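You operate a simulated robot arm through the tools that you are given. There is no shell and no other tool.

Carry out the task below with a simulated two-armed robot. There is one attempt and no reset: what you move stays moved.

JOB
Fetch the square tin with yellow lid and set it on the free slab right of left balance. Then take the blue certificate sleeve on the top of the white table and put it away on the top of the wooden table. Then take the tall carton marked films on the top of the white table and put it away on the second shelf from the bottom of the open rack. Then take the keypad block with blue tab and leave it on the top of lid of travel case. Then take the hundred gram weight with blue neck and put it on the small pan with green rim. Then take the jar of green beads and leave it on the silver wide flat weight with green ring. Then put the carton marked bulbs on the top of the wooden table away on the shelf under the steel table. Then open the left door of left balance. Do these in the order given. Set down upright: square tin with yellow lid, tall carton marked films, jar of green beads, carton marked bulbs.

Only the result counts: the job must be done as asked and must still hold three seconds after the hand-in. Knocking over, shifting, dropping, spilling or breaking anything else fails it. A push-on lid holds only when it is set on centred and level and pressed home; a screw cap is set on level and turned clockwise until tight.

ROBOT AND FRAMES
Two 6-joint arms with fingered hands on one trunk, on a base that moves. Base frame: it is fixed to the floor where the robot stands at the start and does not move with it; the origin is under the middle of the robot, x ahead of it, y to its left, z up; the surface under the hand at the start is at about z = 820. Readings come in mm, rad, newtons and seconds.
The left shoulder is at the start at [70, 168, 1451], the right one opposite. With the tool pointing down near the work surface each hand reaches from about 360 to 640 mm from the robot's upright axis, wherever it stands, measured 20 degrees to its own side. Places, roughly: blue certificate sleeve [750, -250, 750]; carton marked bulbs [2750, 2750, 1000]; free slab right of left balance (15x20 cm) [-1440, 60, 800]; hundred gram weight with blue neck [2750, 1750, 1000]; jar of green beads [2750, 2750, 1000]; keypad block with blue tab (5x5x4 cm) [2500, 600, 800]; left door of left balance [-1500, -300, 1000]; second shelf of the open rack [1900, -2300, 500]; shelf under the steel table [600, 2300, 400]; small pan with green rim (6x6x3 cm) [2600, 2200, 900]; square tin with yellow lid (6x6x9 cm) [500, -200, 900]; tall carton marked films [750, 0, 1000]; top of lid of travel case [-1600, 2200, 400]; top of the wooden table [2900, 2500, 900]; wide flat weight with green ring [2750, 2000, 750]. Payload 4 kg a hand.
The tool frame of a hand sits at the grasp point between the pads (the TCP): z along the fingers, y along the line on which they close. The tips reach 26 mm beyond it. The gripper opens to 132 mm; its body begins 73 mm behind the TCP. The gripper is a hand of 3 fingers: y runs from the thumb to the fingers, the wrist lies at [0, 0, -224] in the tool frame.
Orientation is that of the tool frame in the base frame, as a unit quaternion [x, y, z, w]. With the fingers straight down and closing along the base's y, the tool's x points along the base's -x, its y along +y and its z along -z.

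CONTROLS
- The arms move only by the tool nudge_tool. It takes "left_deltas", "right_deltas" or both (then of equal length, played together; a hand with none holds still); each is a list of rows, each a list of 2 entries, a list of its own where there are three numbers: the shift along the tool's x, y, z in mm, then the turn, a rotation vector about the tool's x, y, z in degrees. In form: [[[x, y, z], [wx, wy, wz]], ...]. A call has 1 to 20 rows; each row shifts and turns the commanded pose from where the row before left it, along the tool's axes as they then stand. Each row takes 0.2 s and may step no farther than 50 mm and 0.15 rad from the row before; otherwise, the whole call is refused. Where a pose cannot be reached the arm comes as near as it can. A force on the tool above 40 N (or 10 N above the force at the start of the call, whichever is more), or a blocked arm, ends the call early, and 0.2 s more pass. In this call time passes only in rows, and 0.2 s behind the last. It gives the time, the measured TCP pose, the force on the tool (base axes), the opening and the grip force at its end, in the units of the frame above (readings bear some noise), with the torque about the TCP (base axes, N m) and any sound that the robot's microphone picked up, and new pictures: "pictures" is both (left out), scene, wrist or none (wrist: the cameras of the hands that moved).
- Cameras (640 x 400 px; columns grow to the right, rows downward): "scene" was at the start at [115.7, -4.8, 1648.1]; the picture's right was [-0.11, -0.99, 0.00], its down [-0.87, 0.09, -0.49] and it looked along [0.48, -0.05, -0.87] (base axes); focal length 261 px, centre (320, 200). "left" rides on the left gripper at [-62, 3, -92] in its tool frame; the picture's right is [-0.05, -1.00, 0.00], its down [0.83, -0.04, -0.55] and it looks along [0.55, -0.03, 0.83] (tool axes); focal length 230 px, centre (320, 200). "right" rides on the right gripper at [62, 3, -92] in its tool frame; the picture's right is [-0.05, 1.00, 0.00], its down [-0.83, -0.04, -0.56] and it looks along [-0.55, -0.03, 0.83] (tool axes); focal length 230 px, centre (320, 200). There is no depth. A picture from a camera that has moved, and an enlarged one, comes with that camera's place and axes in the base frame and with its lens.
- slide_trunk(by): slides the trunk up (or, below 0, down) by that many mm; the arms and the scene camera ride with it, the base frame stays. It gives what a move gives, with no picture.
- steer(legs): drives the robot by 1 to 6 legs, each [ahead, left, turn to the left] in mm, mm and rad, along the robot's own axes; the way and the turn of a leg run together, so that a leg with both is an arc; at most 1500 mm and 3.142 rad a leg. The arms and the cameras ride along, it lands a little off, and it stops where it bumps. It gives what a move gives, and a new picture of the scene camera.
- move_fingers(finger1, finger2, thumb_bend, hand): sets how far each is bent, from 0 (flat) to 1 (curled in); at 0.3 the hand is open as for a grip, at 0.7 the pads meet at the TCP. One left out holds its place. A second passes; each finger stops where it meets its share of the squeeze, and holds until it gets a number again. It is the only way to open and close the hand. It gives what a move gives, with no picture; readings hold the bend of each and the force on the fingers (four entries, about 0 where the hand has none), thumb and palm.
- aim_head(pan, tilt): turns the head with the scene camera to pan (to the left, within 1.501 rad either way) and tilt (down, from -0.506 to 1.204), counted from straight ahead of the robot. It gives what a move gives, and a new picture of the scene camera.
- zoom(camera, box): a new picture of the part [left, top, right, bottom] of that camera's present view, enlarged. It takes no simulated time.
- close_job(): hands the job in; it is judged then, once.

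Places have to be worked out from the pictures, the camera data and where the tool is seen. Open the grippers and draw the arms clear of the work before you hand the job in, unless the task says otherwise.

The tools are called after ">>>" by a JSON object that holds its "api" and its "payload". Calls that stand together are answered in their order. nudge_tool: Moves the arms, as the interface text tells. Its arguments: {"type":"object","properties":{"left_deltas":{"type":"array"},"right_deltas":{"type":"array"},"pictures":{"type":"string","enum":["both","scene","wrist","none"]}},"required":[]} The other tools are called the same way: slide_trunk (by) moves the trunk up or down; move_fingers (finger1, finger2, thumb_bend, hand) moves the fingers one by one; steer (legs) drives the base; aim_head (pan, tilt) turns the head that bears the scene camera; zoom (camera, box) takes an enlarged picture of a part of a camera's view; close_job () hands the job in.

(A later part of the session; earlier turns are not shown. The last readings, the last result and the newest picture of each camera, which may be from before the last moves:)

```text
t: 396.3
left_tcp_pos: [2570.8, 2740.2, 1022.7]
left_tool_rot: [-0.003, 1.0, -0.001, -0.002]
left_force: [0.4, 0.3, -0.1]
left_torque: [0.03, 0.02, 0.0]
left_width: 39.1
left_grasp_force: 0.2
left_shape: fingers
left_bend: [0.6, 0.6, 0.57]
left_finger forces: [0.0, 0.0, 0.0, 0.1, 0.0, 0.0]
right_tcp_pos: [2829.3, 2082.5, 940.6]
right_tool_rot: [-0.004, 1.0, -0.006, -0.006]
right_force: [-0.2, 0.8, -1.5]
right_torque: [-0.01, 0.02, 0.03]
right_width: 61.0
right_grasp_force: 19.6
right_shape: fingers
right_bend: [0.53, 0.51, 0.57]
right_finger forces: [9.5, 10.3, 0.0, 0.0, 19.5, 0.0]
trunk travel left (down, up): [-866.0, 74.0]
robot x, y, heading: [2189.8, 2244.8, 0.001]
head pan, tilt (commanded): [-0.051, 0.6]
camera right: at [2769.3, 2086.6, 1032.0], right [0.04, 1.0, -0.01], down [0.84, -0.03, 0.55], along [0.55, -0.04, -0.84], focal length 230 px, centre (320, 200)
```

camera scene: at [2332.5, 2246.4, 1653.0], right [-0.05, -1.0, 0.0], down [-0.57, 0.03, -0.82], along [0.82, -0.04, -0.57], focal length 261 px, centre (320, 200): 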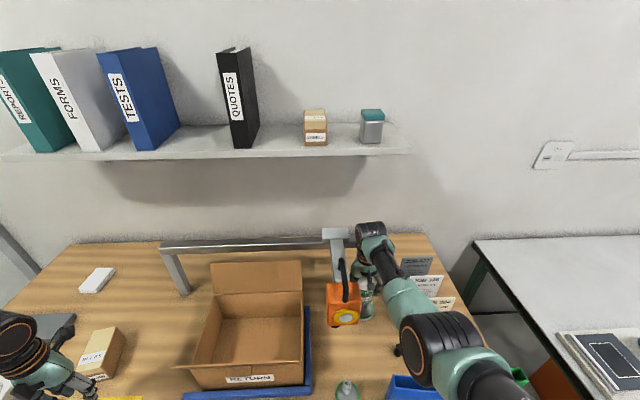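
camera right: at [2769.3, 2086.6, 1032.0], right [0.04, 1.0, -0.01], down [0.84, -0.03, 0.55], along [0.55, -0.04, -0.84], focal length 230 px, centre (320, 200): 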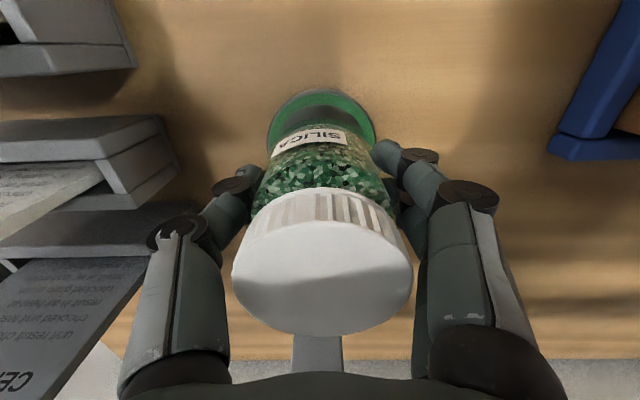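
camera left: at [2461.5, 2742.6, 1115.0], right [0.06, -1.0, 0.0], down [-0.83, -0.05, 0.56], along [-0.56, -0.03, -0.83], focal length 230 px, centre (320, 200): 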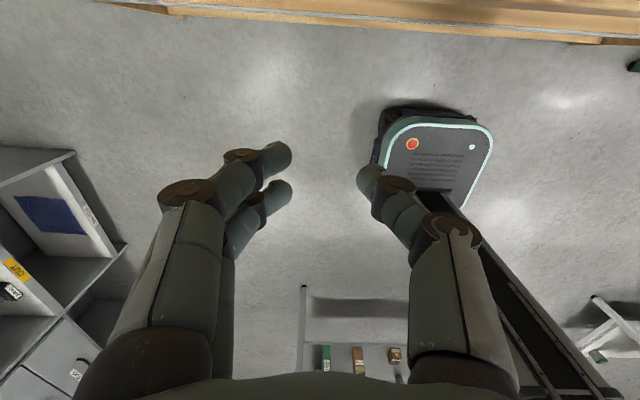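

Good alignment. I continue down in small steps to contact.

>>> {"api": "nudge_tool", "payload": {"right_deltas": [[[0, 0, 8], [0, 0, 0]], [[0, 0, 4], [0, 0, 0]]], "pictures": "none"}}

>>> {"api": "nudge_tool", "payload": {"right_deltas": [[[0, 0, 3], [0, 0, 0]]], "pictures": "none"}}

>>> {"api": "nudge_tool", "payload": {"right_deltas": [[[0, 0, 3], [0, 0, 0]]], "pictures": "wrist"}}

```text
t: 396.9
left_tcp_pos: [2571.3, 2740.2, 1022.6]
left_tool_rot: [-0.002, 1.0, 0.0, -0.002]
left_force: [0.3, 0.0, 0.0]
left_torque: [-0.01, -0.02, -0.01]
left_width: 39.2
left_grasp_force: 0.0
left_shape: fingers
left_bend: [0.6, 0.6, 0.57]
left_finger forces: [0.0, 0.0, 0.1, 0.0, 0.0, 0.1]
right_tcp_pos: [2829.8, 2082.5, 929.1]
right_tool_rot: [-0.004, 1.0, -0.006, -0.004]
right_force: [0.0, 0.2, -2.1]
right_torque: [0.05, 0.08, -0.01]
right_width: 61.4
right_grasp_force: 19.6
right_shape: fingers
right_bend: [0.53, 0.51, 0.57]
right_finger forces: [9.2, 10.3, 0.0, 0.0, 19.5, 0.0]
trunk travel left (down, up): [-866.0, 74.0]
robot x, y, heading: [2195.4, 2248.1, 0.003]
head pan, tilt (commanded): [-0.051, 0.6]
```

```text
t: 397.3
left_tcp_pos: [2570.9, 2739.1, 1022.6]
left_tool_rot: [-0.003, 1.0, 0.0, -0.002]
left_force: [-0.4, -0.2, 0.0]
left_torque: [-0.01, -0.01, 0.0]
left_width: 39.3
left_grasp_force: 0.0
left_shape: fingers
left_bend: [0.6, 0.6, 0.57]
left_finger forces: [0.0, 0.1, 0.0, 0.0, 0.0, 0.0]
right_tcp_pos: [2829.1, 2081.4, 925.8]
right_tool_rot: [-0.002, 1.0, -0.006, -0.005]
right_force: [-0.4, -0.7, -2.7]
right_torque: [0.02, 0.0, 0.02]
right_width: 61.1
right_grasp_force: 19.3
right_shape: fingers
right_bend: [0.53, 0.51, 0.57]
right_finger forces: [9.3, 10.3, 0.1, 0.1, 19.6, 0.0]
trunk travel left (down, up): [-866.0, 74.0]
robot x, y, heading: [2194.3, 2248.2, 0.0]
head pan, tilt (commanded): [-0.051, 0.6]
```

```text
t: 397.7
left_tcp_pos: [2571.8, 2740.5, 1023.8]
left_tool_rot: [-0.002, 1.0, 0.001, -0.001]
left_force: [-0.8, 0.2, -0.2]
left_torque: [0.03, 0.01, -0.04]
left_width: 39.3
left_grasp_force: 0.0
left_shape: fingers
left_bend: [0.6, 0.6, 0.57]
left_finger forces: [0.1, 0.1, 0.0, 0.1, 0.0, 0.1]
right_tcp_pos: [2830.3, 2081.0, 923.9]
right_tool_rot: [-0.004, 1.0, -0.006, -0.005]
right_force: [0.0, -0.4, -2.5]
right_torque: [-0.01, -0.02, 0.02]
right_width: 61.2
right_grasp_force: 19.5
right_shape: fingers
right_bend: [0.53, 0.51, 0.57]
right_finger forces: [9.3, 10.3, 0.0, 0.1, 19.7, 0.0]
trunk travel left (down, up): [-866.0, 74.0]
robot x, y, heading: [2191.5, 2249.2, 0.004]
head pan, tilt (commanded): [-0.051, 0.6]
camera right: at [2768.7, 2086.1, 1014.9], right [0.04, 1.0, -0.01], down [0.84, -0.03, 0.55], along [0.55, -0.04, -0.84], focal length 230 px, centre (320, 200)
```

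right: 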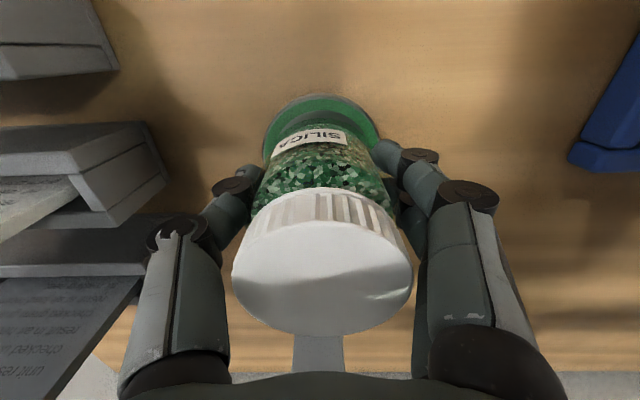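

No contact yet (base about z 872). I keep going down in 3 mm steps.

>>> {"api": "nudge_tool", "payload": {"right_deltas": [[[0, 0, 3], [0, 0, 0]]], "pictures": "none"}}

>>> {"api": "nudge_tool", "payload": {"right_deltas": [[[0, 0, 3], [0, 0, 0]]], "pictures": "none"}}

>>> {"api": "nudge_tool", "payload": {"right_deltas": [[[0, 0, 3], [0, 0, 0]]], "pictures": "none"}}

```text
t: 398.1
left_tcp_pos: [2571.3, 2739.7, 1022.3]
left_tool_rot: [-0.003, 1.0, 0.0, 0.0]
left_force: [0.4, -0.3, 0.0]
left_torque: [0.0, -0.03, -0.02]
left_width: 39.0
left_grasp_force: 0.1
left_shape: fingers
left_bend: [0.6, 0.6, 0.57]
left_finger forces: [0.0, 0.0, 0.0, 0.0, 0.1, 0.0]
right_tcp_pos: [2829.6, 2083.0, 919.9]
right_tool_rot: [-0.003, 1.0, -0.006, -0.005]
right_force: [0.6, -0.8, -1.8]
right_torque: [0.0, 0.0, 0.02]
right_width: 61.1
right_grasp_force: 19.7
right_shape: fingers
right_bend: [0.53, 0.51, 0.57]
right_finger forces: [9.3, 10.2, 0.0, 0.0, 19.7, 0.1]
trunk travel left (down, up): [-866.0, 74.0]
robot x, y, heading: [2193.9, 2246.5, -0.001]
head pan, tilt (commanded): [-0.051, 0.6]
```

```text
t: 398.5
left_tcp_pos: [2570.9, 2740.7, 1022.9]
left_tool_rot: [-0.003, 1.0, 0.0, -0.002]
left_force: [0.3, 0.3, 0.7]
left_torque: [0.0, 0.02, -0.05]
left_width: 39.4
left_grasp_force: 0.0
left_shape: fingers
left_bend: [0.6, 0.6, 0.57]
left_finger forces: [0.0, 0.1, 0.0, 0.1, 0.0, 0.0]
right_tcp_pos: [2830.0, 2082.0, 918.2]
right_tool_rot: [-0.003, 1.0, -0.006, -0.004]
right_force: [-0.3, 0.5, -2.7]
right_torque: [-0.07, 0.02, -0.01]
right_width: 60.9
right_grasp_force: 19.8
right_shape: fingers
right_bend: [0.53, 0.51, 0.57]
right_finger forces: [9.3, 10.2, 0.0, 0.1, 19.5, 0.1]
trunk travel left (down, up): [-866.0, 74.0]
robot x, y, heading: [2185.4, 2248.1, 0.0]
head pan, tilt (commanded): [-0.051, 0.6]
```

```text
t: 398.9
left_tcp_pos: [2570.1, 2740.7, 1022.9]
left_tool_rot: [-0.002, 1.0, 0.0, -0.003]
left_force: [-0.1, 0.6, -0.1]
left_torque: [0.0, -0.01, 0.0]
left_width: 39.3
left_grasp_force: 0.0
left_shape: fingers
left_bend: [0.6, 0.6, 0.57]
left_finger forces: [0.0, 0.0, 0.1, 0.1, 0.0, 0.0]
right_tcp_pos: [2827.9, 2081.6, 915.4]
right_tool_rot: [-0.004, 1.0, -0.006, -0.004]
right_force: [0.7, 0.3, 0.8]
right_torque: [0.11, -0.02, 0.0]
right_width: 61.5
right_grasp_force: 20.1
right_shape: fingers
right_bend: [0.53, 0.51, 0.57]
right_finger forces: [9.2, 10.4, 0.0, 0.1, 19.8, 0.0]
trunk travel left (down, up): [-866.0, 74.0]
robot x, y, heading: [2188.0, 2247.3, 0.0]
head pan, tilt (commanded): [-0.051, 0.6]
```

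First contact (force went from −2.7 to +0.8 N). One more millimetre to seat it, then check.

>>> {"api": "nudge_tool", "payload": {"right_deltas": [[[0, 0, 1.5], [0, 0, 0]]], "pictures": "wrist"}}

```text
t: 399.3
left_tcp_pos: [2570.3, 2739.9, 1024.3]
left_tool_rot: [-0.003, 1.0, 0.0, -0.001]
left_force: [0.1, 0.6, -0.7]
left_torque: [-0.02, 0.01, -0.01]
left_width: 39.2
left_grasp_force: 0.0
left_shape: fingers
left_bend: [0.6, 0.6, 0.57]
left_finger forces: [0.1, 0.1, 0.0, 0.0, 0.0, 0.0]
right_tcp_pos: [2827.9, 2082.4, 916.7]
right_tool_rot: [-0.004, 1.0, -0.006, -0.003]
right_force: [1.4, -0.5, 1.5]
right_torque: [0.12, -0.04, -0.04]
right_width: 61.2
right_grasp_force: 19.6
right_shape: fingers
right_bend: [0.53, 0.51, 0.57]
right_finger forces: [9.0, 10.4, 0.0, 0.0, 20.0, 0.1]
right hand out of reach, approached as far as the arm can: row 1
trunk travel left (down, up): [-866.0, 74.0]
robot x, y, heading: [2192.2, 2245.5, 0.004]
head pan, tilt (commanded): [-0.051, 0.6]
camera right: at [2766.7, 2085.9, 1007.9], right [0.04, 1.0, -0.01], down [0.84, -0.03, 0.55], along [0.55, -0.04, -0.84], focal length 230 px, centre (320, 200)
```

right: 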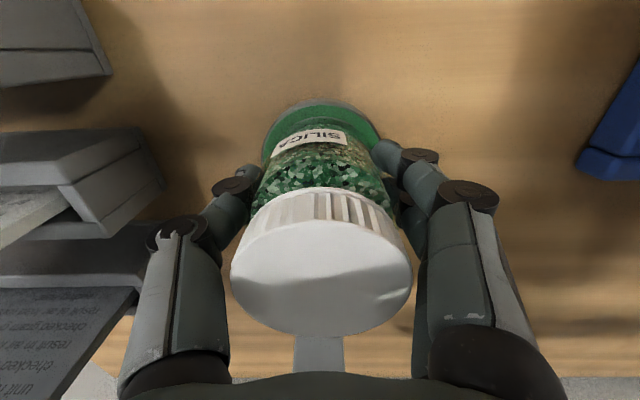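

The jar rests on the flat weight (load taken off the hand). I open the fingers gently.

>>> {"api": "move_fingers", "payload": {"hand": "right", "finger1": 0.48, "finger2": 0.48, "thumb_bend": 0.5}}

>>> {"api": "zoom", "payload": {"camera": "right", "box": [0, 0, 640, 400]}}

```text
t: 400.3
left_tcp_pos: [2571.4, 2740.2, 1024.2]
left_tool_rot: [-0.002, 1.0, 0.0, -0.001]
left_force: [0.2, 0.1, 0.6]
left_torque: [-0.02, 0.01, -0.02]
left_width: 39.5
left_grasp_force: 0.1
left_shape: fingers
left_bend: [0.6, 0.6, 0.57]
left_finger forces: [0.0, 0.0, 0.0, 0.1, 0.0, 0.0]
right_tcp_pos: [2827.7, 2081.7, 915.2]
right_tool_rot: [-0.003, 1.0, -0.006, -0.004]
right_force: [-0.2, 0.8, 0.2]
right_torque: [-0.03, 0.03, 0.02]
right_width: 70.6
right_grasp_force: 0.1
right_shape: fingers
right_bend: [0.48, 0.48, 0.5]
right_finger forces: [0.0, 0.3, 0.1, 0.0, 0.0, 0.1]
trunk travel left (down, up): [-866.0, 74.0]
robot x, y, heading: [2191.9, 2248.9, 0.002]
head pan, tilt (commanded): [-0.051, 0.6]
```

```text
1.00 times, centred on (320, 200) of right (not enlarged: the box is as wide or as high as the picture)
camera zoom: at [2766.4, 2086.1, 1007.4], right [0.04, 1.0, -0.01], down [0.84, -0.03, 0.55], along [0.55, -0.04, -0.84], focal length 230 px, centre (320, 200)
```

zoom: 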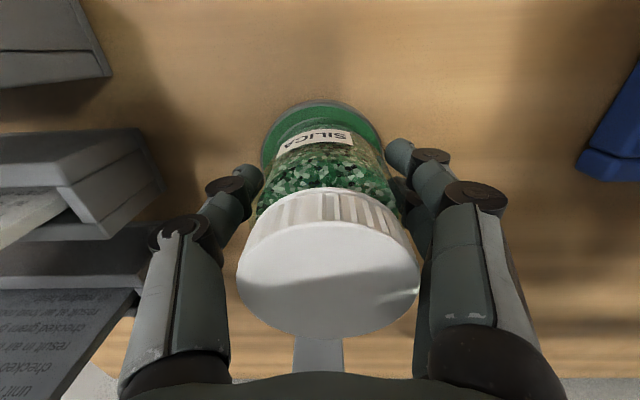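

The jar stands on the flat weight. I open slightly more on the finger side and lift straight up, clear of the lid.

>>> {"api": "move_fingers", "payload": {"hand": "right", "finger1": 0.45, "finger2": 0.45}}

>>> {"api": "nudge_tool", "payload": {"right_deltas": [[[0, 0, -10], [0, 0, 0]], [[0, 0, -20], [0, 0, 0]], [[0, 0, -30], [0, 0, 0]], [[0, 0, -35], [0, 0, 0]]], "pictures": "both"}}

```text
t: 401.3
left_tcp_pos: [2570.4, 2739.3, 1022.9]
left_tool_rot: [-0.002, 1.0, 0.0, -0.002]
left_force: [-1.0, 0.0, 0.0]
left_torque: [-0.01, 0.03, -0.01]
left_width: 39.4
left_grasp_force: 0.0
left_shape: fingers
left_bend: [0.6, 0.6, 0.57]
left_finger forces: [0.1, 0.0, 0.0, 0.0, 0.1, 0.0]
right_tcp_pos: [2827.1, 2082.2, 915.3]
right_tool_rot: [-0.004, 1.0, -0.006, -0.004]
right_force: [0.0, 0.0, -1.2]
right_torque: [0.01, 0.02, -0.02]
right_width: 75.9
right_grasp_force: 0.0
right_shape: fingers
right_bend: [0.45, 0.45, 0.5]
right_finger forces: [0.0, 0.0, 0.2, 0.0, 0.1, 0.0]
trunk travel left (down, up): [-866.0, 74.0]
robot x, y, heading: [2187.2, 2249.1, -0.001]
head pan, tilt (commanded): [-0.051, 0.6]
```

```text
t: 402.3
left_tcp_pos: [2570.2, 2740.6, 1023.3]
left_tool_rot: [-0.002, 1.0, 0.001, -0.002]
left_force: [0.2, -0.2, -0.3]
left_torque: [0.01, -0.01, 0.0]
left_width: 39.2
left_grasp_force: 0.1
left_shape: fingers
left_bend: [0.6, 0.6, 0.57]
left_finger forces: [0.1, 0.0, 0.1, 0.0, 0.1, 0.0]
right_tcp_pos: [2826.6, 2083.7, 1013.4]
right_tool_rot: [-0.004, 1.0, -0.006, -0.004]
right_force: [-0.1, -0.6, 0.0]
right_torque: [0.0, 0.02, 0.0]
right_width: 75.5
right_grasp_force: 0.0
right_shape: fingers
right_bend: [0.45, 0.45, 0.5]
right_finger forces: [0.0, 0.0, 0.0, 0.1, 0.1, 0.0]
trunk travel left (down, up): [-866.0, 74.0]
robot x, y, heading: [2192.8, 2251.2, -0.0]
head pan, tilt (commanded): [-0.051, 0.6]
camera scene: at [2329.1, 2246.5, 1653.3], right [-0.05, -1.0, 0.0], down [-0.56, 0.03, -0.83], along [0.82, -0.04, -0.56], focal length 261 px, centre (320, 200)
camera right: at [2766.2, 2087.7, 1103.9], right [0.04, 1.0, -0.01], down [0.84, -0.03, 0.55], along [0.55, -0.04, -0.84], focal length 230 px, centre (320, 200)
```

scene: 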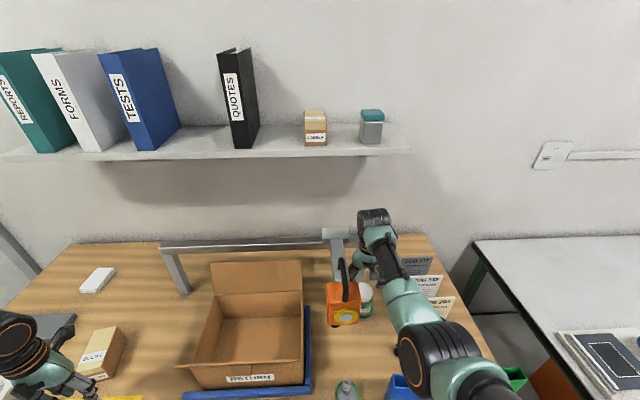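
right: 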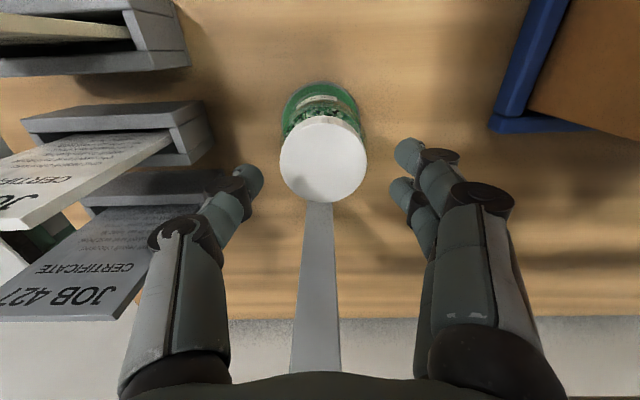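

The jar stands upright on the flat weight. I rise a bit more, shift right away from the scale arm, then up, and back out.

>>> {"api": "nudge_tool", "payload": {"right_deltas": [[[0, 0, -12], [0, 0, 0]], [[0, -16, 0], [0, 0, 0]], [[0, -16, 0], [0, 0, 0]], [[0, 0, -25], [0, 0, 0]], [[0, 0, -20], [0, 0, 0]]], "pictures": "none"}}

>>> {"api": "steer", "payload": {"legs": [[-480, 0, 0]]}}

>>> {"api": "zoom", "payload": {"camera": "scene", "box": [200, 120, 440, 300]}}

```text
t: 403.5
left_tcp_pos: [2569.8, 2740.2, 1024.3]
left_tool_rot: [-0.003, 1.0, 0.0, -0.001]
left_force: [0.3, 0.7, -0.5]
left_torque: [0.02, -0.02, 0.0]
left_width: 39.3
left_grasp_force: 0.0
left_shape: fingers
left_bend: [0.6, 0.6, 0.57]
left_finger forces: [0.1, 0.0, 0.1, 0.1, 0.1, 0.0]
right_tcp_pos: [2826.2, 2051.3, 1069.4]
right_tool_rot: [-0.003, 1.0, -0.007, -0.004]
right_force: [0.7, 0.0, 0.1]
right_torque: [0.01, -0.04, -0.02]
right_width: 75.6
right_grasp_force: 0.1
right_shape: fingers
right_bend: [0.45, 0.45, 0.5]
right_finger forces: [0.0, 0.0, 0.0, 0.0, 0.1, 0.0]
trunk travel left (down, up): [-866.0, 74.0]
robot x, y, heading: [2186.6, 2251.1, 0.004]
head pan, tilt (commanded): [-0.051, 0.6]
```

```text
t: 406.4
left_tcp_pos: [2093.6, 2739.0, 1022.8]
left_tool_rot: [-0.003, 1.0, 0.0, -0.003]
left_force: [-0.5, 0.4, 0.1]
left_torque: [-0.01, 0.0, 0.0]
left_width: 39.3
left_grasp_force: 0.1
left_shape: fingers
left_bend: [0.6, 0.6, 0.57]
left_finger forces: [0.0, 0.0, 0.0, 0.0, 0.0, 0.0]
right_tcp_pos: [2350.3, 2050.4, 1067.4]
right_tool_rot: [-0.004, 1.0, -0.006, -0.005]
right_force: [0.2, 0.1, 0.6]
right_torque: [0.01, 0.02, -0.02]
right_width: 75.5
right_grasp_force: 0.1
right_shape: fingers
right_bend: [0.45, 0.45, 0.5]
right_finger forces: [0.1, 0.0, 0.1, 0.0, 0.0, 0.1]
trunk travel left (down, up): [-866.0, 74.0]
robot x, y, heading: [1712.3, 2246.8, -0.002]
head pan, tilt (commanded): [-0.051, 0.6]
camera scene: at [1852.9, 2245.4, 1653.1], right [-0.05, -1.0, 0.0], down [-0.57, 0.03, -0.82], along [0.82, -0.04, -0.57], focal length 261 px, centre (320, 200)
```

scene: 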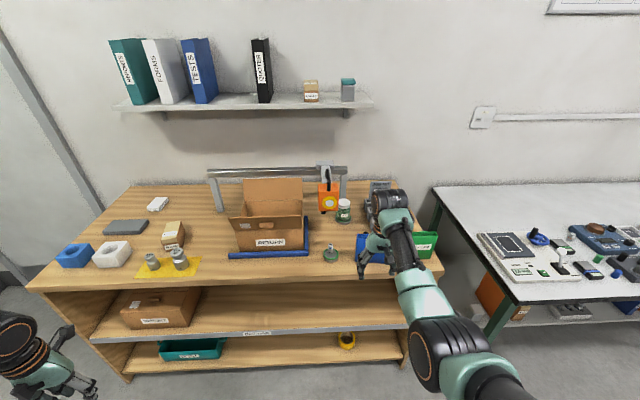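

```text
2.22 times, centred on (320, 210) of scene
camera zoom: at [1852.9, 2245.4, 1653.1], right [-0.05, -1.0, 0.0], down [-0.57, 0.03, -0.82], along [0.82, -0.04, -0.57], focal length 581 px, centre (320, 178)
```

zoom: 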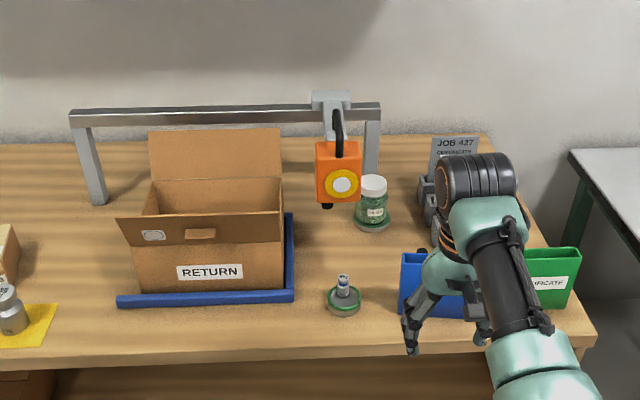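

All good: jar on the flat weight, 100 g in the pan. Next is the BULBS carton: I park the right arm to the side, bring the left arm forward, and move over for a closer look at the carton.

>>> {"api": "nudge_tool", "payload": {"right_deltas": [[[33, -30, 6], [0, 0, 0]], [[33, -30, 6], [0, 0, 0]], [[33, -30, 6], [0, 0, 0]], [[33, -30, 6], [0, 0, 0]], [[33, -30, 6], [0, 0, 0]], [[33, -30, 6], [0, 0, 0]], [[33, -30, 6], [0, 0, 0]], [[33, -30, 6], [0, 0, 0]]], "left_deltas": [[[-24, -32, 2], [0, 0, 0]], [[-24, -32, 2], [0, 0, 0]], [[-24, -32, 2], [0, 0, 0]], [[-24, -32, 2], [0, 0, 0]], [[-24, -32, 2], [0, 0, 0]], [[-24, -32, 2], [0, 0, 0]], [[-24, -32, 2], [0, 0, 0]], [[-24, -32, 2], [0, 0, 0]]], "pictures": "none"}}

>>> {"api": "steer", "payload": {"legs": [[0, 385, 0]]}}

>>> {"api": "aim_head", "payload": {"pan": 0.15, "tilt": 0.7}}

>>> {"api": "zoom", "payload": {"camera": "scene", "box": [200, 120, 400, 270]}}

```text
t: 408.2
left_tcp_pos: [2286.8, 2482.7, 1008.4]
left_tool_rot: [-0.003, 1.0, 0.001, -0.003]
left_force: [-1.0, -0.1, -0.1]
left_torque: [-0.03, 0.04, -0.02]
left_width: 39.3
left_grasp_force: 0.1
left_shape: fingers
left_bend: [0.6, 0.6, 0.57]
left_finger forces: [0.0, 0.0, 0.0, 0.0, 0.0, 0.1]
right_tcp_pos: [2097.3, 1802.9, 1007.8]
right_tool_rot: [-0.004, 1.0, -0.004, -0.003]
right_force: [0.2, -0.5, 0.2]
right_torque: [0.02, -0.01, 0.01]
right_width: 75.4
right_grasp_force: 0.0
right_shape: fingers
right_bend: [0.45, 0.45, 0.5]
right_finger forces: [0.0, 0.0, 0.1, 0.0, 0.1, 0.1]
right hand out of reach, approached as far as the arm can: row 2, 3, 4
trunk travel left (down, up): [-866.0, 74.0]
robot x, y, heading: [1709.6, 2249.9, 0.001]
head pan, tilt (commanded): [-0.051, 0.6]
```

```text
t: 410.6
left_tcp_pos: [2284.5, 2866.6, 1008.3]
left_tool_rot: [-0.003, 1.0, 0.0, -0.002]
left_force: [-0.5, 0.3, -0.2]
left_torque: [-0.01, -0.01, 0.02]
left_width: 39.2
left_grasp_force: 0.0
left_shape: fingers
left_bend: [0.6, 0.6, 0.57]
left_finger forces: [0.1, 0.1, 0.0, 0.1, 0.0, 0.0]
right_tcp_pos: [2098.2, 2185.1, 1008.8]
right_tool_rot: [-0.005, 1.0, -0.006, -0.004]
right_force: [0.8, 0.0, -0.2]
right_torque: [0.01, -0.03, 0.0]
right_width: 75.7
right_grasp_force: 0.2
right_shape: fingers
right_bend: [0.45, 0.45, 0.5]
right_finger forces: [0.1, 0.0, 0.0, 0.0, 0.0, 0.0]
trunk travel left (down, up): [-866.0, 74.0]
robot x, y, heading: [1705.3, 2628.5, 0.009]
head pan, tilt (commanded): [-0.051, 0.6]
camera scene: at [1849.8, 2624.6, 1653.3], right [-0.05, -1.0, 0.0], down [-0.56, 0.03, -0.82], along [0.82, -0.04, -0.57], focal length 261 px, centre (320, 200)
```

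scene: 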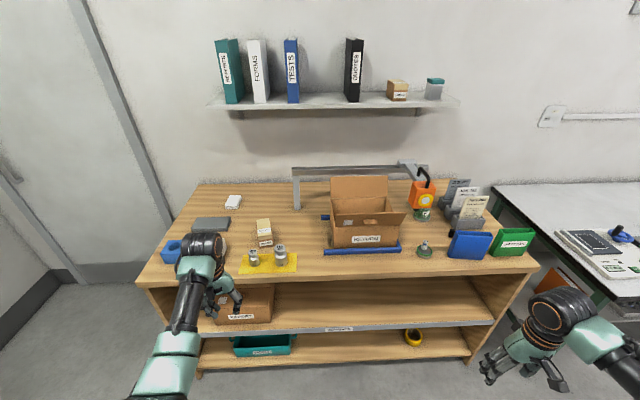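

```text
t: 411.3
left_tcp_pos: [2284.9, 2868.4, 1008.2]
left_tool_rot: [-0.004, 1.0, 0.0, -0.002]
left_force: [0.5, 0.2, -0.2]
left_torque: [0.0, 0.02, -0.01]
left_width: 38.9
left_grasp_force: 0.0
left_shape: fingers
left_bend: [0.6, 0.6, 0.57]
left_finger forces: [0.0, 0.0, 0.0, 0.0, 0.1, 0.1]
right_tcp_pos: [2097.8, 2187.3, 1009.1]
right_tool_rot: [-0.004, 1.0, -0.007, -0.005]
right_force: [0.6, 0.5, -0.5]
right_torque: [0.03, 0.02, -0.04]
right_width: 75.6
right_grasp_force: 0.0
right_shape: fingers
right_bend: [0.45, 0.45, 0.5]
right_finger forces: [0.1, 0.0, 0.0, 0.0, 0.0, 0.1]
trunk travel left (down, up): [-866.0, 74.0]
robot x, y, heading: [1707.1, 2627.2, 0.007]
head pan, tilt (commanded): [0.15, 0.7]
camera scene: at [1845.4, 2644.5, 1644.7], right [0.15, -0.99, 0.0], down [-0.64, -0.1, -0.77], along [0.76, 0.12, -0.64], focal length 261 px, centre (320, 200)
```

scene: 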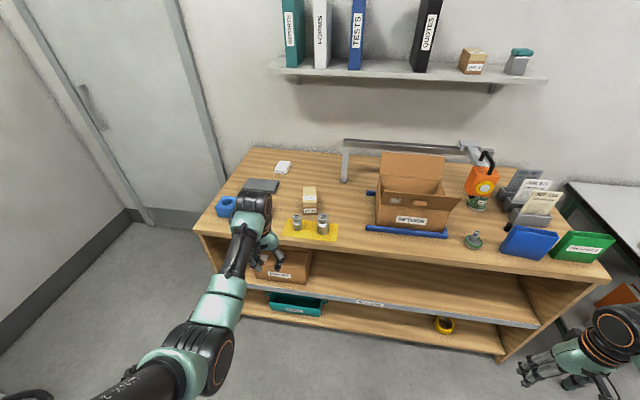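

```text
2.67 times, centred on (300, 195) of scene
camera zoom: at [1845.4, 2644.5, 1644.7], right [0.15, -0.99, 0.0], down [-0.64, -0.1, -0.77], along [0.76, 0.12, -0.64], focal length 697 px, centre (373, 213)
```

zoom: 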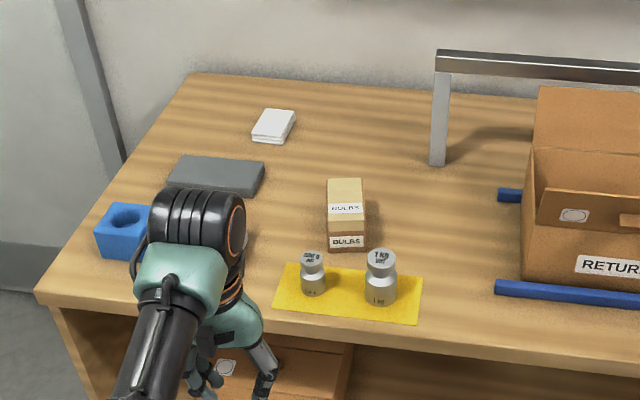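

I zoom in further on the BULBS carton and the two weights in front of it.

>>> {"api": "zoom", "payload": {"camera": "scene", "box": [284, 180, 344, 240]}}

```text
6.67 times, centred on (314, 210) of scene
camera zoom: at [1845.4, 2644.5, 1644.7], right [0.15, -0.99, 0.0], down [-0.64, -0.1, -0.77], along [0.76, 0.12, -0.64], focal length 1742 px, centre (360, 133)
```

zoom: 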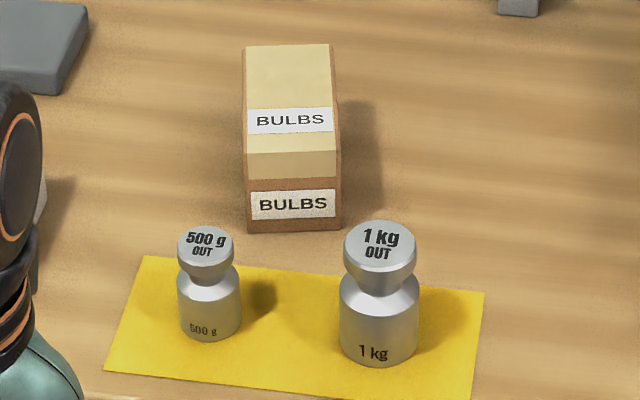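

The BULBS carton is 61 wide, 112 deep, 68 tall, turned about 11°, centred at [2726, 2832]; the weights in front are up to z 942. I open the left hand, turn it 11° and pitch it 35° so it reaches over the weights.

>>> {"api": "move_fingers", "payload": {"hand": "left", "finger1": 0.42, "finger2": 0.42, "thumb_bend": 0.42}}

>>> {"api": "nudge_tool", "payload": {"left_deltas": [[[0, 0, 0], [0, 0, -5.5]], [[0, 0, 0], [0, 0, -5.5]], [[0, 0, 0], [0, -7, 0]], [[0, 0, 0], [0, -7, 0]], [[0, 0, 0], [0, -7, 0]], [[0, 0, 0], [0, -7, 0]], [[0, 0, 0], [0, -7, 0]]], "pictures": "none"}}

>>> {"api": "steer", "payload": {"legs": [[345, -52, -0.007]]}}

>>> {"api": "zoom", "payload": {"camera": "left", "box": [0, 0, 640, 400]}}

```text
t: 412.3
left_tcp_pos: [2285.0, 2868.2, 1008.0]
left_tool_rot: [-0.004, 1.0, 0.0, -0.002]
left_force: [0.1, 0.2, 0.4]
left_torque: [-0.03, -0.01, 0.0]
left_width: 94.2
left_grasp_force: 0.0
left_shape: fingers
left_bend: [0.42, 0.42, 0.42]
left_finger forces: [0.0, 0.0, 0.0, 0.0, 0.0, 0.0]
right_tcp_pos: [2097.2, 2185.7, 1007.8]
right_tool_rot: [-0.005, 1.0, -0.007, -0.005]
right_force: [-0.7, -0.2, -1.2]
right_torque: [0.01, 0.01, -0.03]
right_width: 75.7
right_grasp_force: 0.1
right_shape: fingers
right_bend: [0.45, 0.45, 0.5]
right_finger forces: [0.0, 0.0, 0.2, 0.0, 0.0, 0.0]
trunk travel left (down, up): [-866.0, 74.0]
robot x, y, heading: [1711.7, 2629.2, 0.006]
head pan, tilt (commanded): [0.15, 0.7]
```

```text
t: 413.9
left_tcp_pos: [2283.1, 2866.7, 1008.4]
left_tool_rot: [-0.095, 0.949, 0.03, 0.299]
left_force: [-0.7, 0.7, -0.5]
left_torque: [-0.02, 0.01, 0.0]
left_width: 94.2
left_grasp_force: 0.1
left_shape: fingers
left_bend: [0.42, 0.42, 0.42]
left_finger forces: [0.0, 0.1, 0.0, 0.1, 0.0, 0.0]
right_tcp_pos: [2097.3, 2186.8, 1007.9]
right_tool_rot: [-0.006, 1.0, -0.006, -0.005]
right_force: [-0.4, -0.1, -0.6]
right_torque: [0.0, 0.0, -0.03]
right_width: 75.7
right_grasp_force: 0.0
right_shape: fingers
right_bend: [0.45, 0.45, 0.5]
right_finger forces: [0.0, 0.0, 0.0, 0.0, 0.0, 0.1]
trunk travel left (down, up): [-866.0, 74.0]
robot x, y, heading: [1711.3, 2628.7, 0.002]
head pan, tilt (commanded): [0.15, 0.7]
```

```text
t: 416.2
left_tcp_pos: [2628.0, 2809.8, 1008.1]
left_tool_rot: [-0.091, 0.95, 0.029, 0.298]
left_force: [0.0, 1.1, 0.0]
left_torque: [0.0, 0.04, 0.03]
left_width: 94.1
left_grasp_force: 0.0
left_shape: fingers
left_bend: [0.42, 0.42, 0.42]
left_finger forces: [0.0, 0.0, 0.1, 0.1, 0.0, 0.1]
right_tcp_pos: [2434.7, 2129.5, 1010.9]
right_tool_rot: [0.0, 1.0, -0.007, -0.004]
right_force: [-0.7, 0.5, 0.0]
right_torque: [-0.03, 0.01, 0.01]
right_width: 75.8
right_grasp_force: 0.1
right_shape: fingers
right_bend: [0.45, 0.45, 0.5]
right_finger forces: [0.0, 0.0, 0.0, 0.0, 0.0, 0.0]
trunk travel left (down, up): [-866.0, 74.0]
robot x, y, heading: [2056.4, 2577.8, -0.003]
head pan, tilt (commanded): [0.15, 0.7]
camera scene: at [2186.0, 2590.3, 1644.9], right [0.14, -0.99, 0.0], down [-0.64, -0.09, -0.77], along [0.76, 0.11, -0.64], focal length 261 px, centre (320, 200)
```

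scene: 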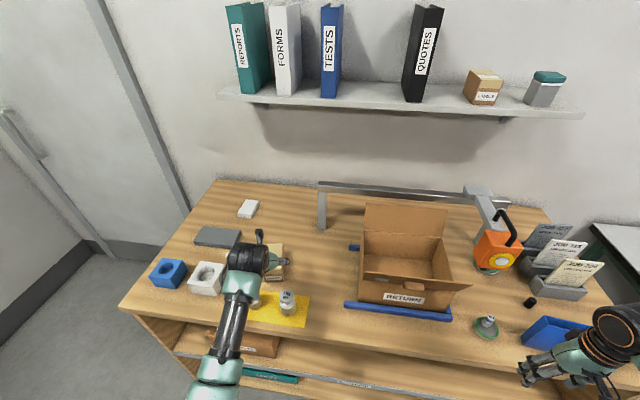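

```text
1.00 times, centred on (320, 200) of left (not enlarged: the box is as wide or as high as the picture)
camera zoom: at [2624.6, 2812.6, 1119.1], right [0.23, -0.97, 0.03], down [-0.97, -0.23, -0.02], along [0.03, -0.02, -1.0], focal length 230 px, centre (320, 200)
```

zoom: 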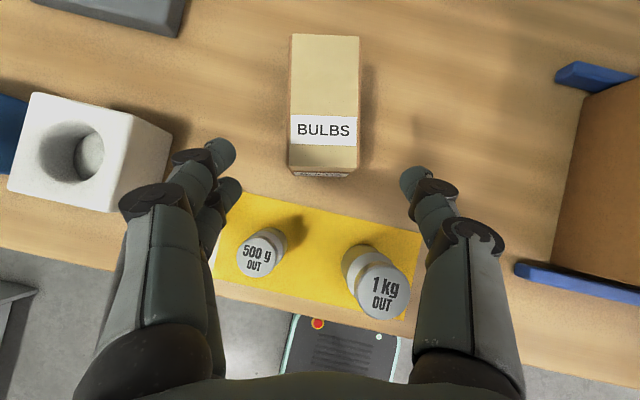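

The wrist camera shows the carton aligned with the hand (within 2 mm and about 1°). I advance 126 mm along the tool axis to straddle it.

>>> {"api": "nudge_tool", "payload": {"left_deltas": [[[0, -1.5, 42], [0, 0, -1]], [[0, 0, 42], [0, 0, 0]], [[0, 0, 38], [0, 0, 0]]], "pictures": "both"}}

```text
t: 417.0
left_tcp_pos: [2699.7, 2820.3, 907.6]
left_tool_rot: [-0.099, 0.949, 0.026, 0.298]
left_force: [0.3, 0.5, 0.6]
left_torque: [0.01, 0.0, -0.03]
left_width: 94.1
left_grasp_force: 0.0
left_shape: fingers
left_bend: [0.42, 0.42, 0.42]
left_finger forces: [0.0, 0.0, 0.0, 0.0, 0.0, 0.0]
right_tcp_pos: [2437.4, 2130.1, 1008.7]
right_tool_rot: [0.0, 1.0, -0.006, -0.005]
right_force: [-0.5, -0.8, -0.2]
right_torque: [-0.01, -0.01, 0.0]
right_width: 75.8
right_grasp_force: 0.1
right_shape: fingers
right_bend: [0.45, 0.45, 0.5]
right_finger forces: [0.0, 0.0, 0.1, 0.0, 0.0, 0.1]
trunk travel left (down, up): [-866.0, 74.0]
robot x, y, heading: [2049.8, 2573.8, -0.007]
head pan, tilt (commanded): [0.15, 0.7]
camera scene: at [2190.4, 2589.9, 1644.5], right [0.14, -0.99, 0.0], down [-0.64, -0.09, -0.76], along [0.76, 0.11, -0.65], focal length 261 px, centre (320, 200)
camera left: at [2696.1, 2825.8, 1018.7], right [0.24, -0.97, 0.04], down [-0.97, -0.24, -0.02], along [0.03, -0.03, -1.0], focal length 230 px, centre (320, 200)
```

scene: 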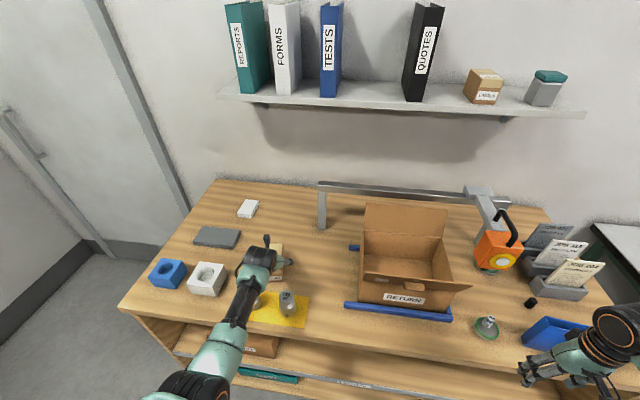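
left: 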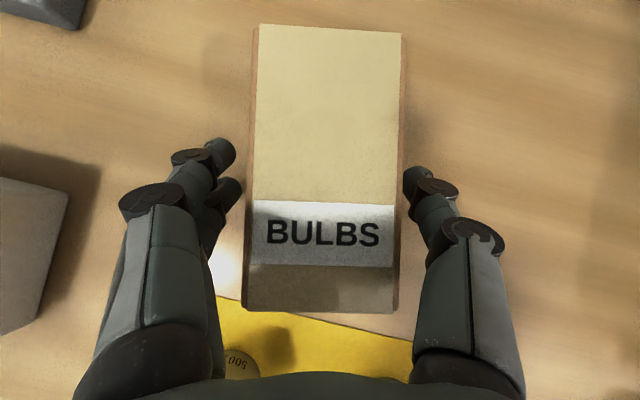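

The carton sits centrally between the fingers. I close the left hand on it and lift slightly.

>>> {"api": "move_fingers", "payload": {"hand": "left", "finger1": 0.72, "finger2": 0.72, "thumb_bend": 0.72}}

>>> {"api": "nudge_tool", "payload": {"left_deltas": [[[-8.6, 0, -12.3], [0, 0, 0]], [[-17.2, 0, -24.6], [0, 0, 0]]], "pictures": "both"}}

```text
t: 418.0
left_tcp_pos: [2699.6, 2821.2, 908.6]
left_tool_rot: [-0.097, 0.949, 0.025, 0.299]
left_force: [0.1, 0.8, 0.0]
left_torque: [-0.02, 0.03, 0.0]
left_width: 59.4
left_grasp_force: 20.0
left_shape: fingers
left_bend: [0.53, 0.53, 0.58]
left_finger forces: [9.9, 9.8, 0.0, 0.1, 19.7, 0.0]
right_tcp_pos: [2435.8, 2130.3, 1008.4]
right_tool_rot: [0.0, 1.0, -0.007, -0.004]
right_force: [0.2, 0.1, 0.5]
right_torque: [-0.01, -0.04, -0.01]
right_width: 76.1
right_grasp_force: 0.1
right_shape: fingers
right_bend: [0.45, 0.45, 0.5]
right_finger forces: [0.0, 0.1, 0.1, 0.1, 0.1, 0.0]
trunk travel left (down, up): [-866.0, 74.0]
robot x, y, heading: [2055.2, 2579.1, -0.009]
head pan, tilt (commanded): [0.15, 0.7]
```

```text
t: 418.6
left_tcp_pos: [2699.0, 2819.2, 954.1]
left_tool_rot: [-0.098, 0.949, 0.027, 0.298]
left_force: [-0.2, 0.2, -1.4]
left_torque: [0.01, 0.01, 0.02]
left_width: 59.2
left_grasp_force: 19.5
left_shape: fingers
left_bend: [0.53, 0.53, 0.58]
left_finger forces: [9.7, 9.8, 0.0, 0.1, 19.6, 0.1]
right_tcp_pos: [2435.8, 2129.0, 1008.6]
right_tool_rot: [0.0, 1.0, -0.006, -0.005]
right_force: [-1.0, 0.0, -0.3]
right_torque: [-0.03, 0.01, -0.01]
right_width: 75.8
right_grasp_force: 0.1
right_shape: fingers
right_bend: [0.45, 0.45, 0.5]
right_finger forces: [0.1, 0.0, 0.0, 0.0, 0.0, 0.1]
trunk travel left (down, up): [-866.0, 74.0]
robot x, y, heading: [2055.5, 2575.6, -0.008]
head pan, tilt (commanded): [0.15, 0.7]
camera scene: at [2188.0, 2589.7, 1644.7], right [0.14, -0.99, 0.0], down [-0.64, -0.09, -0.77], along [0.76, 0.11, -0.64], focal length 261 px, centre (320, 200)
camera left: at [2694.9, 2824.9, 1064.9], right [0.24, -0.97, 0.04], down [-0.97, -0.24, -0.02], along [0.03, -0.03, -1.0], focal length 230 px, centre (320, 200)
```

scene: 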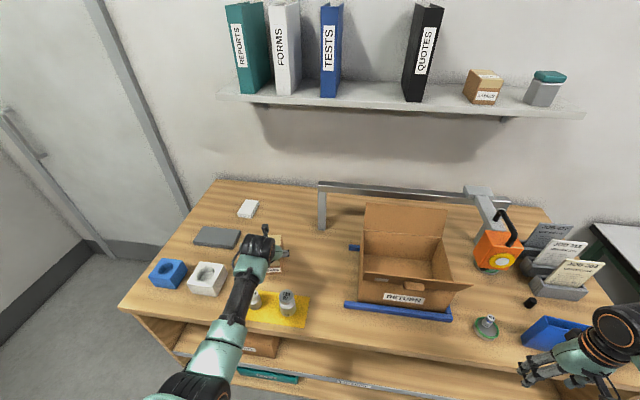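
left: 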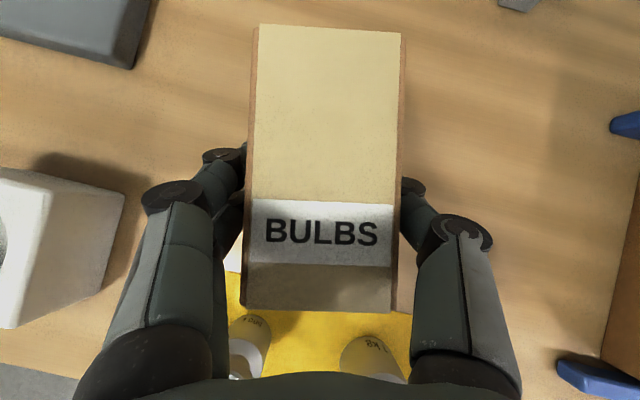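

The carton is held upright (20 N). I raise it above the weights, back away from the wooden unit and turn round toward the steel table.

>>> {"api": "nudge_tool", "payload": {"left_deltas": [[[-20, 0, -28.7], [0, 0, 0]], [[-20, 0, -28.7], [0, 0, 0]]], "pictures": "none"}}

>>> {"api": "steer", "payload": {"legs": [[-420, 0, 0], [0, -150, 0], [0, 0, 1.571], [0, 0, 1.571]]}}

>>> {"api": "aim_head", "payload": {"pan": 0.0, "tilt": 0.6}}

```text
t: 419.2
left_tcp_pos: [2697.7, 2821.6, 1022.4]
left_tool_rot: [-0.098, 0.949, 0.025, 0.298]
left_force: [-0.2, -0.1, -1.0]
left_torque: [-0.02, 0.0, -0.01]
left_width: 59.1
left_grasp_force: 19.9
left_shape: fingers
left_bend: [0.53, 0.53, 0.58]
left_finger forces: [9.8, 9.8, 0.0, 0.0, 19.6, 0.0]
right_tcp_pos: [2434.6, 2129.7, 1008.6]
right_tool_rot: [0.0, 1.0, -0.006, -0.005]
right_force: [0.3, 0.2, -0.5]
right_torque: [0.01, 0.02, -0.03]
right_width: 75.5
right_grasp_force: 0.0
right_shape: fingers
right_bend: [0.45, 0.45, 0.5]
right_finger forces: [0.1, 0.0, 0.0, 0.1, 0.0, 0.1]
trunk travel left (down, up): [-866.0, 74.0]
robot x, y, heading: [2057.3, 2577.4, -0.005]
head pan, tilt (commanded): [0.15, 0.7]
```

```text
t: 430.3
left_tcp_pos: [987.2, 2195.7, 1020.7]
left_tool_rot: [0.95, 0.09, -0.298, 0.023]
left_force: [1.4, -1.0, -0.9]
left_torque: [-0.01, -0.03, 0.01]
left_width: 59.1
left_grasp_force: 19.2
left_shape: fingers
left_bend: [0.53, 0.53, 0.58]
left_finger forces: [9.6, 9.6, 0.0, 0.1, 19.3, 0.0]
right_tcp_pos: [1261.6, 2883.4, 1009.0]
right_tool_rot: [1.0, -0.01, 0.004, -0.006]
right_force: [-0.5, -0.4, -0.5]
right_torque: [0.01, 0.0, 0.02]
right_width: 75.6
right_grasp_force: 0.0
right_shape: fingers
right_bend: [0.45, 0.45, 0.5]
right_finger forces: [0.0, 0.0, 0.1, 0.1, 0.0, 0.0]
trunk travel left (down, up): [-866.0, 74.0]
robot x, y, heading: [1637.7, 2430.0, 3.117]
head pan, tilt (commanded): [0.15, 0.7]
camera scene: at [1500.8, 2423.2, 1644.6], right [-0.12, 0.99, 0.0], down [0.64, 0.08, -0.76], along [-0.76, -0.1, -0.64], focal length 261 px, centre (320, 200)
```

scene: 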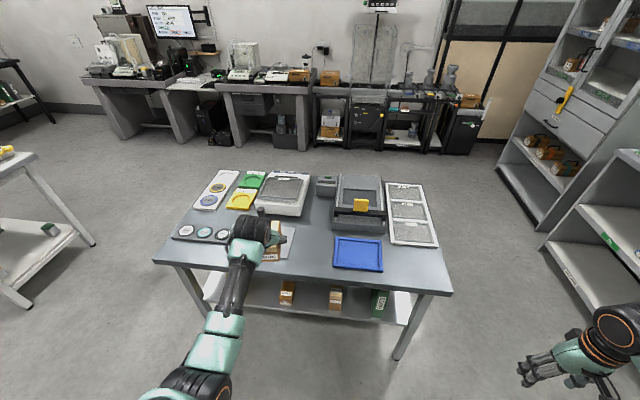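

```text
t: 431.0
left_tcp_pos: [987.2, 2197.2, 1022.0]
left_tool_rot: [0.95, 0.089, -0.298, 0.023]
left_force: [0.3, -0.1, -0.9]
left_torque: [0.01, -0.03, -0.01]
left_width: 58.9
left_grasp_force: 19.0
left_shape: fingers
left_bend: [0.53, 0.53, 0.58]
left_finger forces: [9.6, 9.6, 0.1, 0.0, 19.2, 0.0]
right_tcp_pos: [1262.0, 2882.6, 1007.7]
right_tool_rot: [1.0, -0.009, 0.005, -0.006]
right_force: [-0.6, -0.2, 0.2]
right_torque: [-0.02, -0.02, -0.03]
right_width: 75.9
right_grasp_force: 0.0
right_shape: fingers
right_bend: [0.45, 0.45, 0.5]
right_finger forces: [0.1, 0.0, 0.0, 0.1, 0.0, 0.0]
trunk travel left (down, up): [-866.0, 74.0]
robot x, y, heading: [1633.9, 2429.3, 3.119]
head pan, tilt (commanded): [0.0, 0.6]
camera scene: at [1496.6, 2435.8, 1653.2], right [0.02, 1.0, 0.0], down [0.57, -0.01, -0.82], along [-0.82, 0.02, -0.57], focal length 261 px, centre (320, 200)
```

scene: 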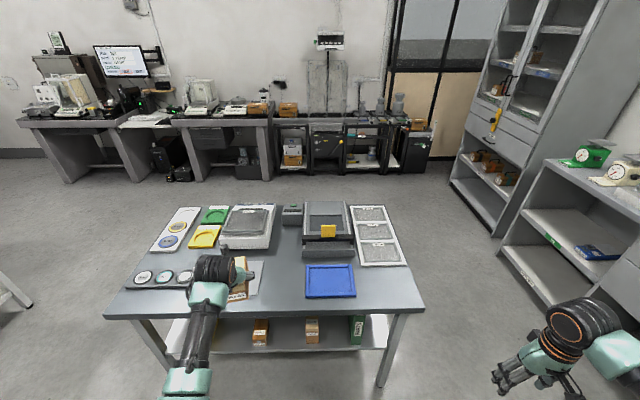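

The steel table is ahead with its shelf below. I zoom in on the shelf to find a free space.

>>> {"api": "zoom", "payload": {"camera": "scene", "box": [100, 270, 440, 400]}}

>>> {"api": "aim_head", "payload": {"pan": 0.0, "tilt": 0.9}}

```text
1.88 times, centred on (270, 335) of scene
camera zoom: at [1496.6, 2435.8, 1653.2], right [0.02, 1.0, 0.0], down [0.57, -0.01, -0.82], along [-0.82, 0.02, -0.57], focal length 492 px, centre (414, -54)
```

zoom: 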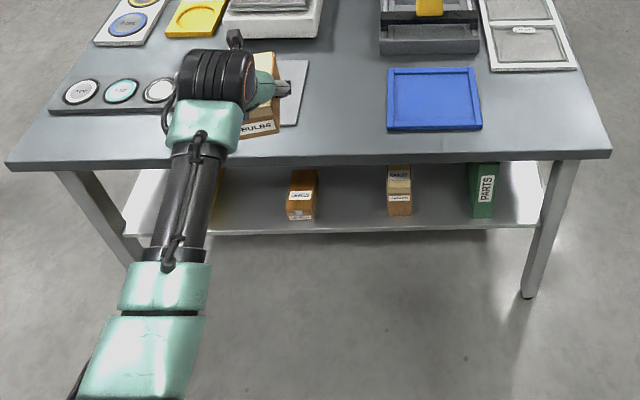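

```text
t: 431.8
left_tcp_pos: [987.8, 2195.7, 1020.8]
left_tool_rot: [0.95, 0.089, -0.299, 0.022]
left_force: [0.5, -0.5, -1.5]
left_torque: [-0.03, -0.01, 0.02]
left_width: 58.9
left_grasp_force: 18.9
left_shape: fingers
left_bend: [0.53, 0.53, 0.58]
left_finger forces: [9.6, 9.6, 0.1, 0.0, 19.2, 0.0]
right_tcp_pos: [1261.8, 2883.8, 1009.0]
right_tool_rot: [1.0, -0.009, 0.004, -0.006]
right_force: [0.2, 0.3, 0.1]
right_torque: [-0.02, 0.01, 0.0]
right_width: 75.9
right_grasp_force: 0.2
right_shape: fingers
right_bend: [0.45, 0.45, 0.5]
right_finger forces: [0.0, 0.0, 0.0, 0.0, 0.1, 0.1]
trunk travel left (down, up): [-866.0, 74.0]
robot x, y, heading: [1636.1, 2429.7, 3.119]
head pan, tilt (commanded): [0.0, 0.901]
camera scene: at [1509.5, 2435.5, 1628.5], right [0.02, 1.0, 0.0], down [0.78, -0.02, -0.62], along [-0.62, 0.02, -0.78], focal length 261 px, centre (320, 200)
```

scene: 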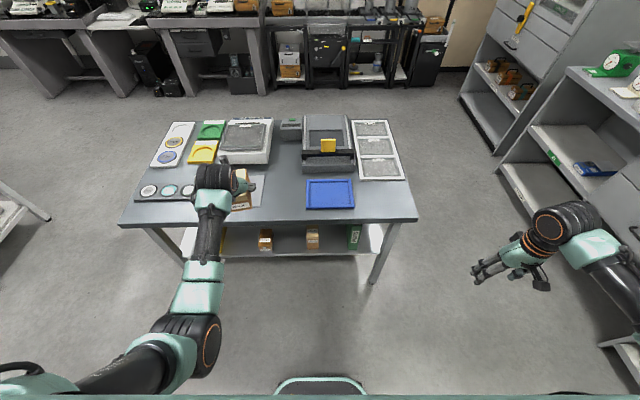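

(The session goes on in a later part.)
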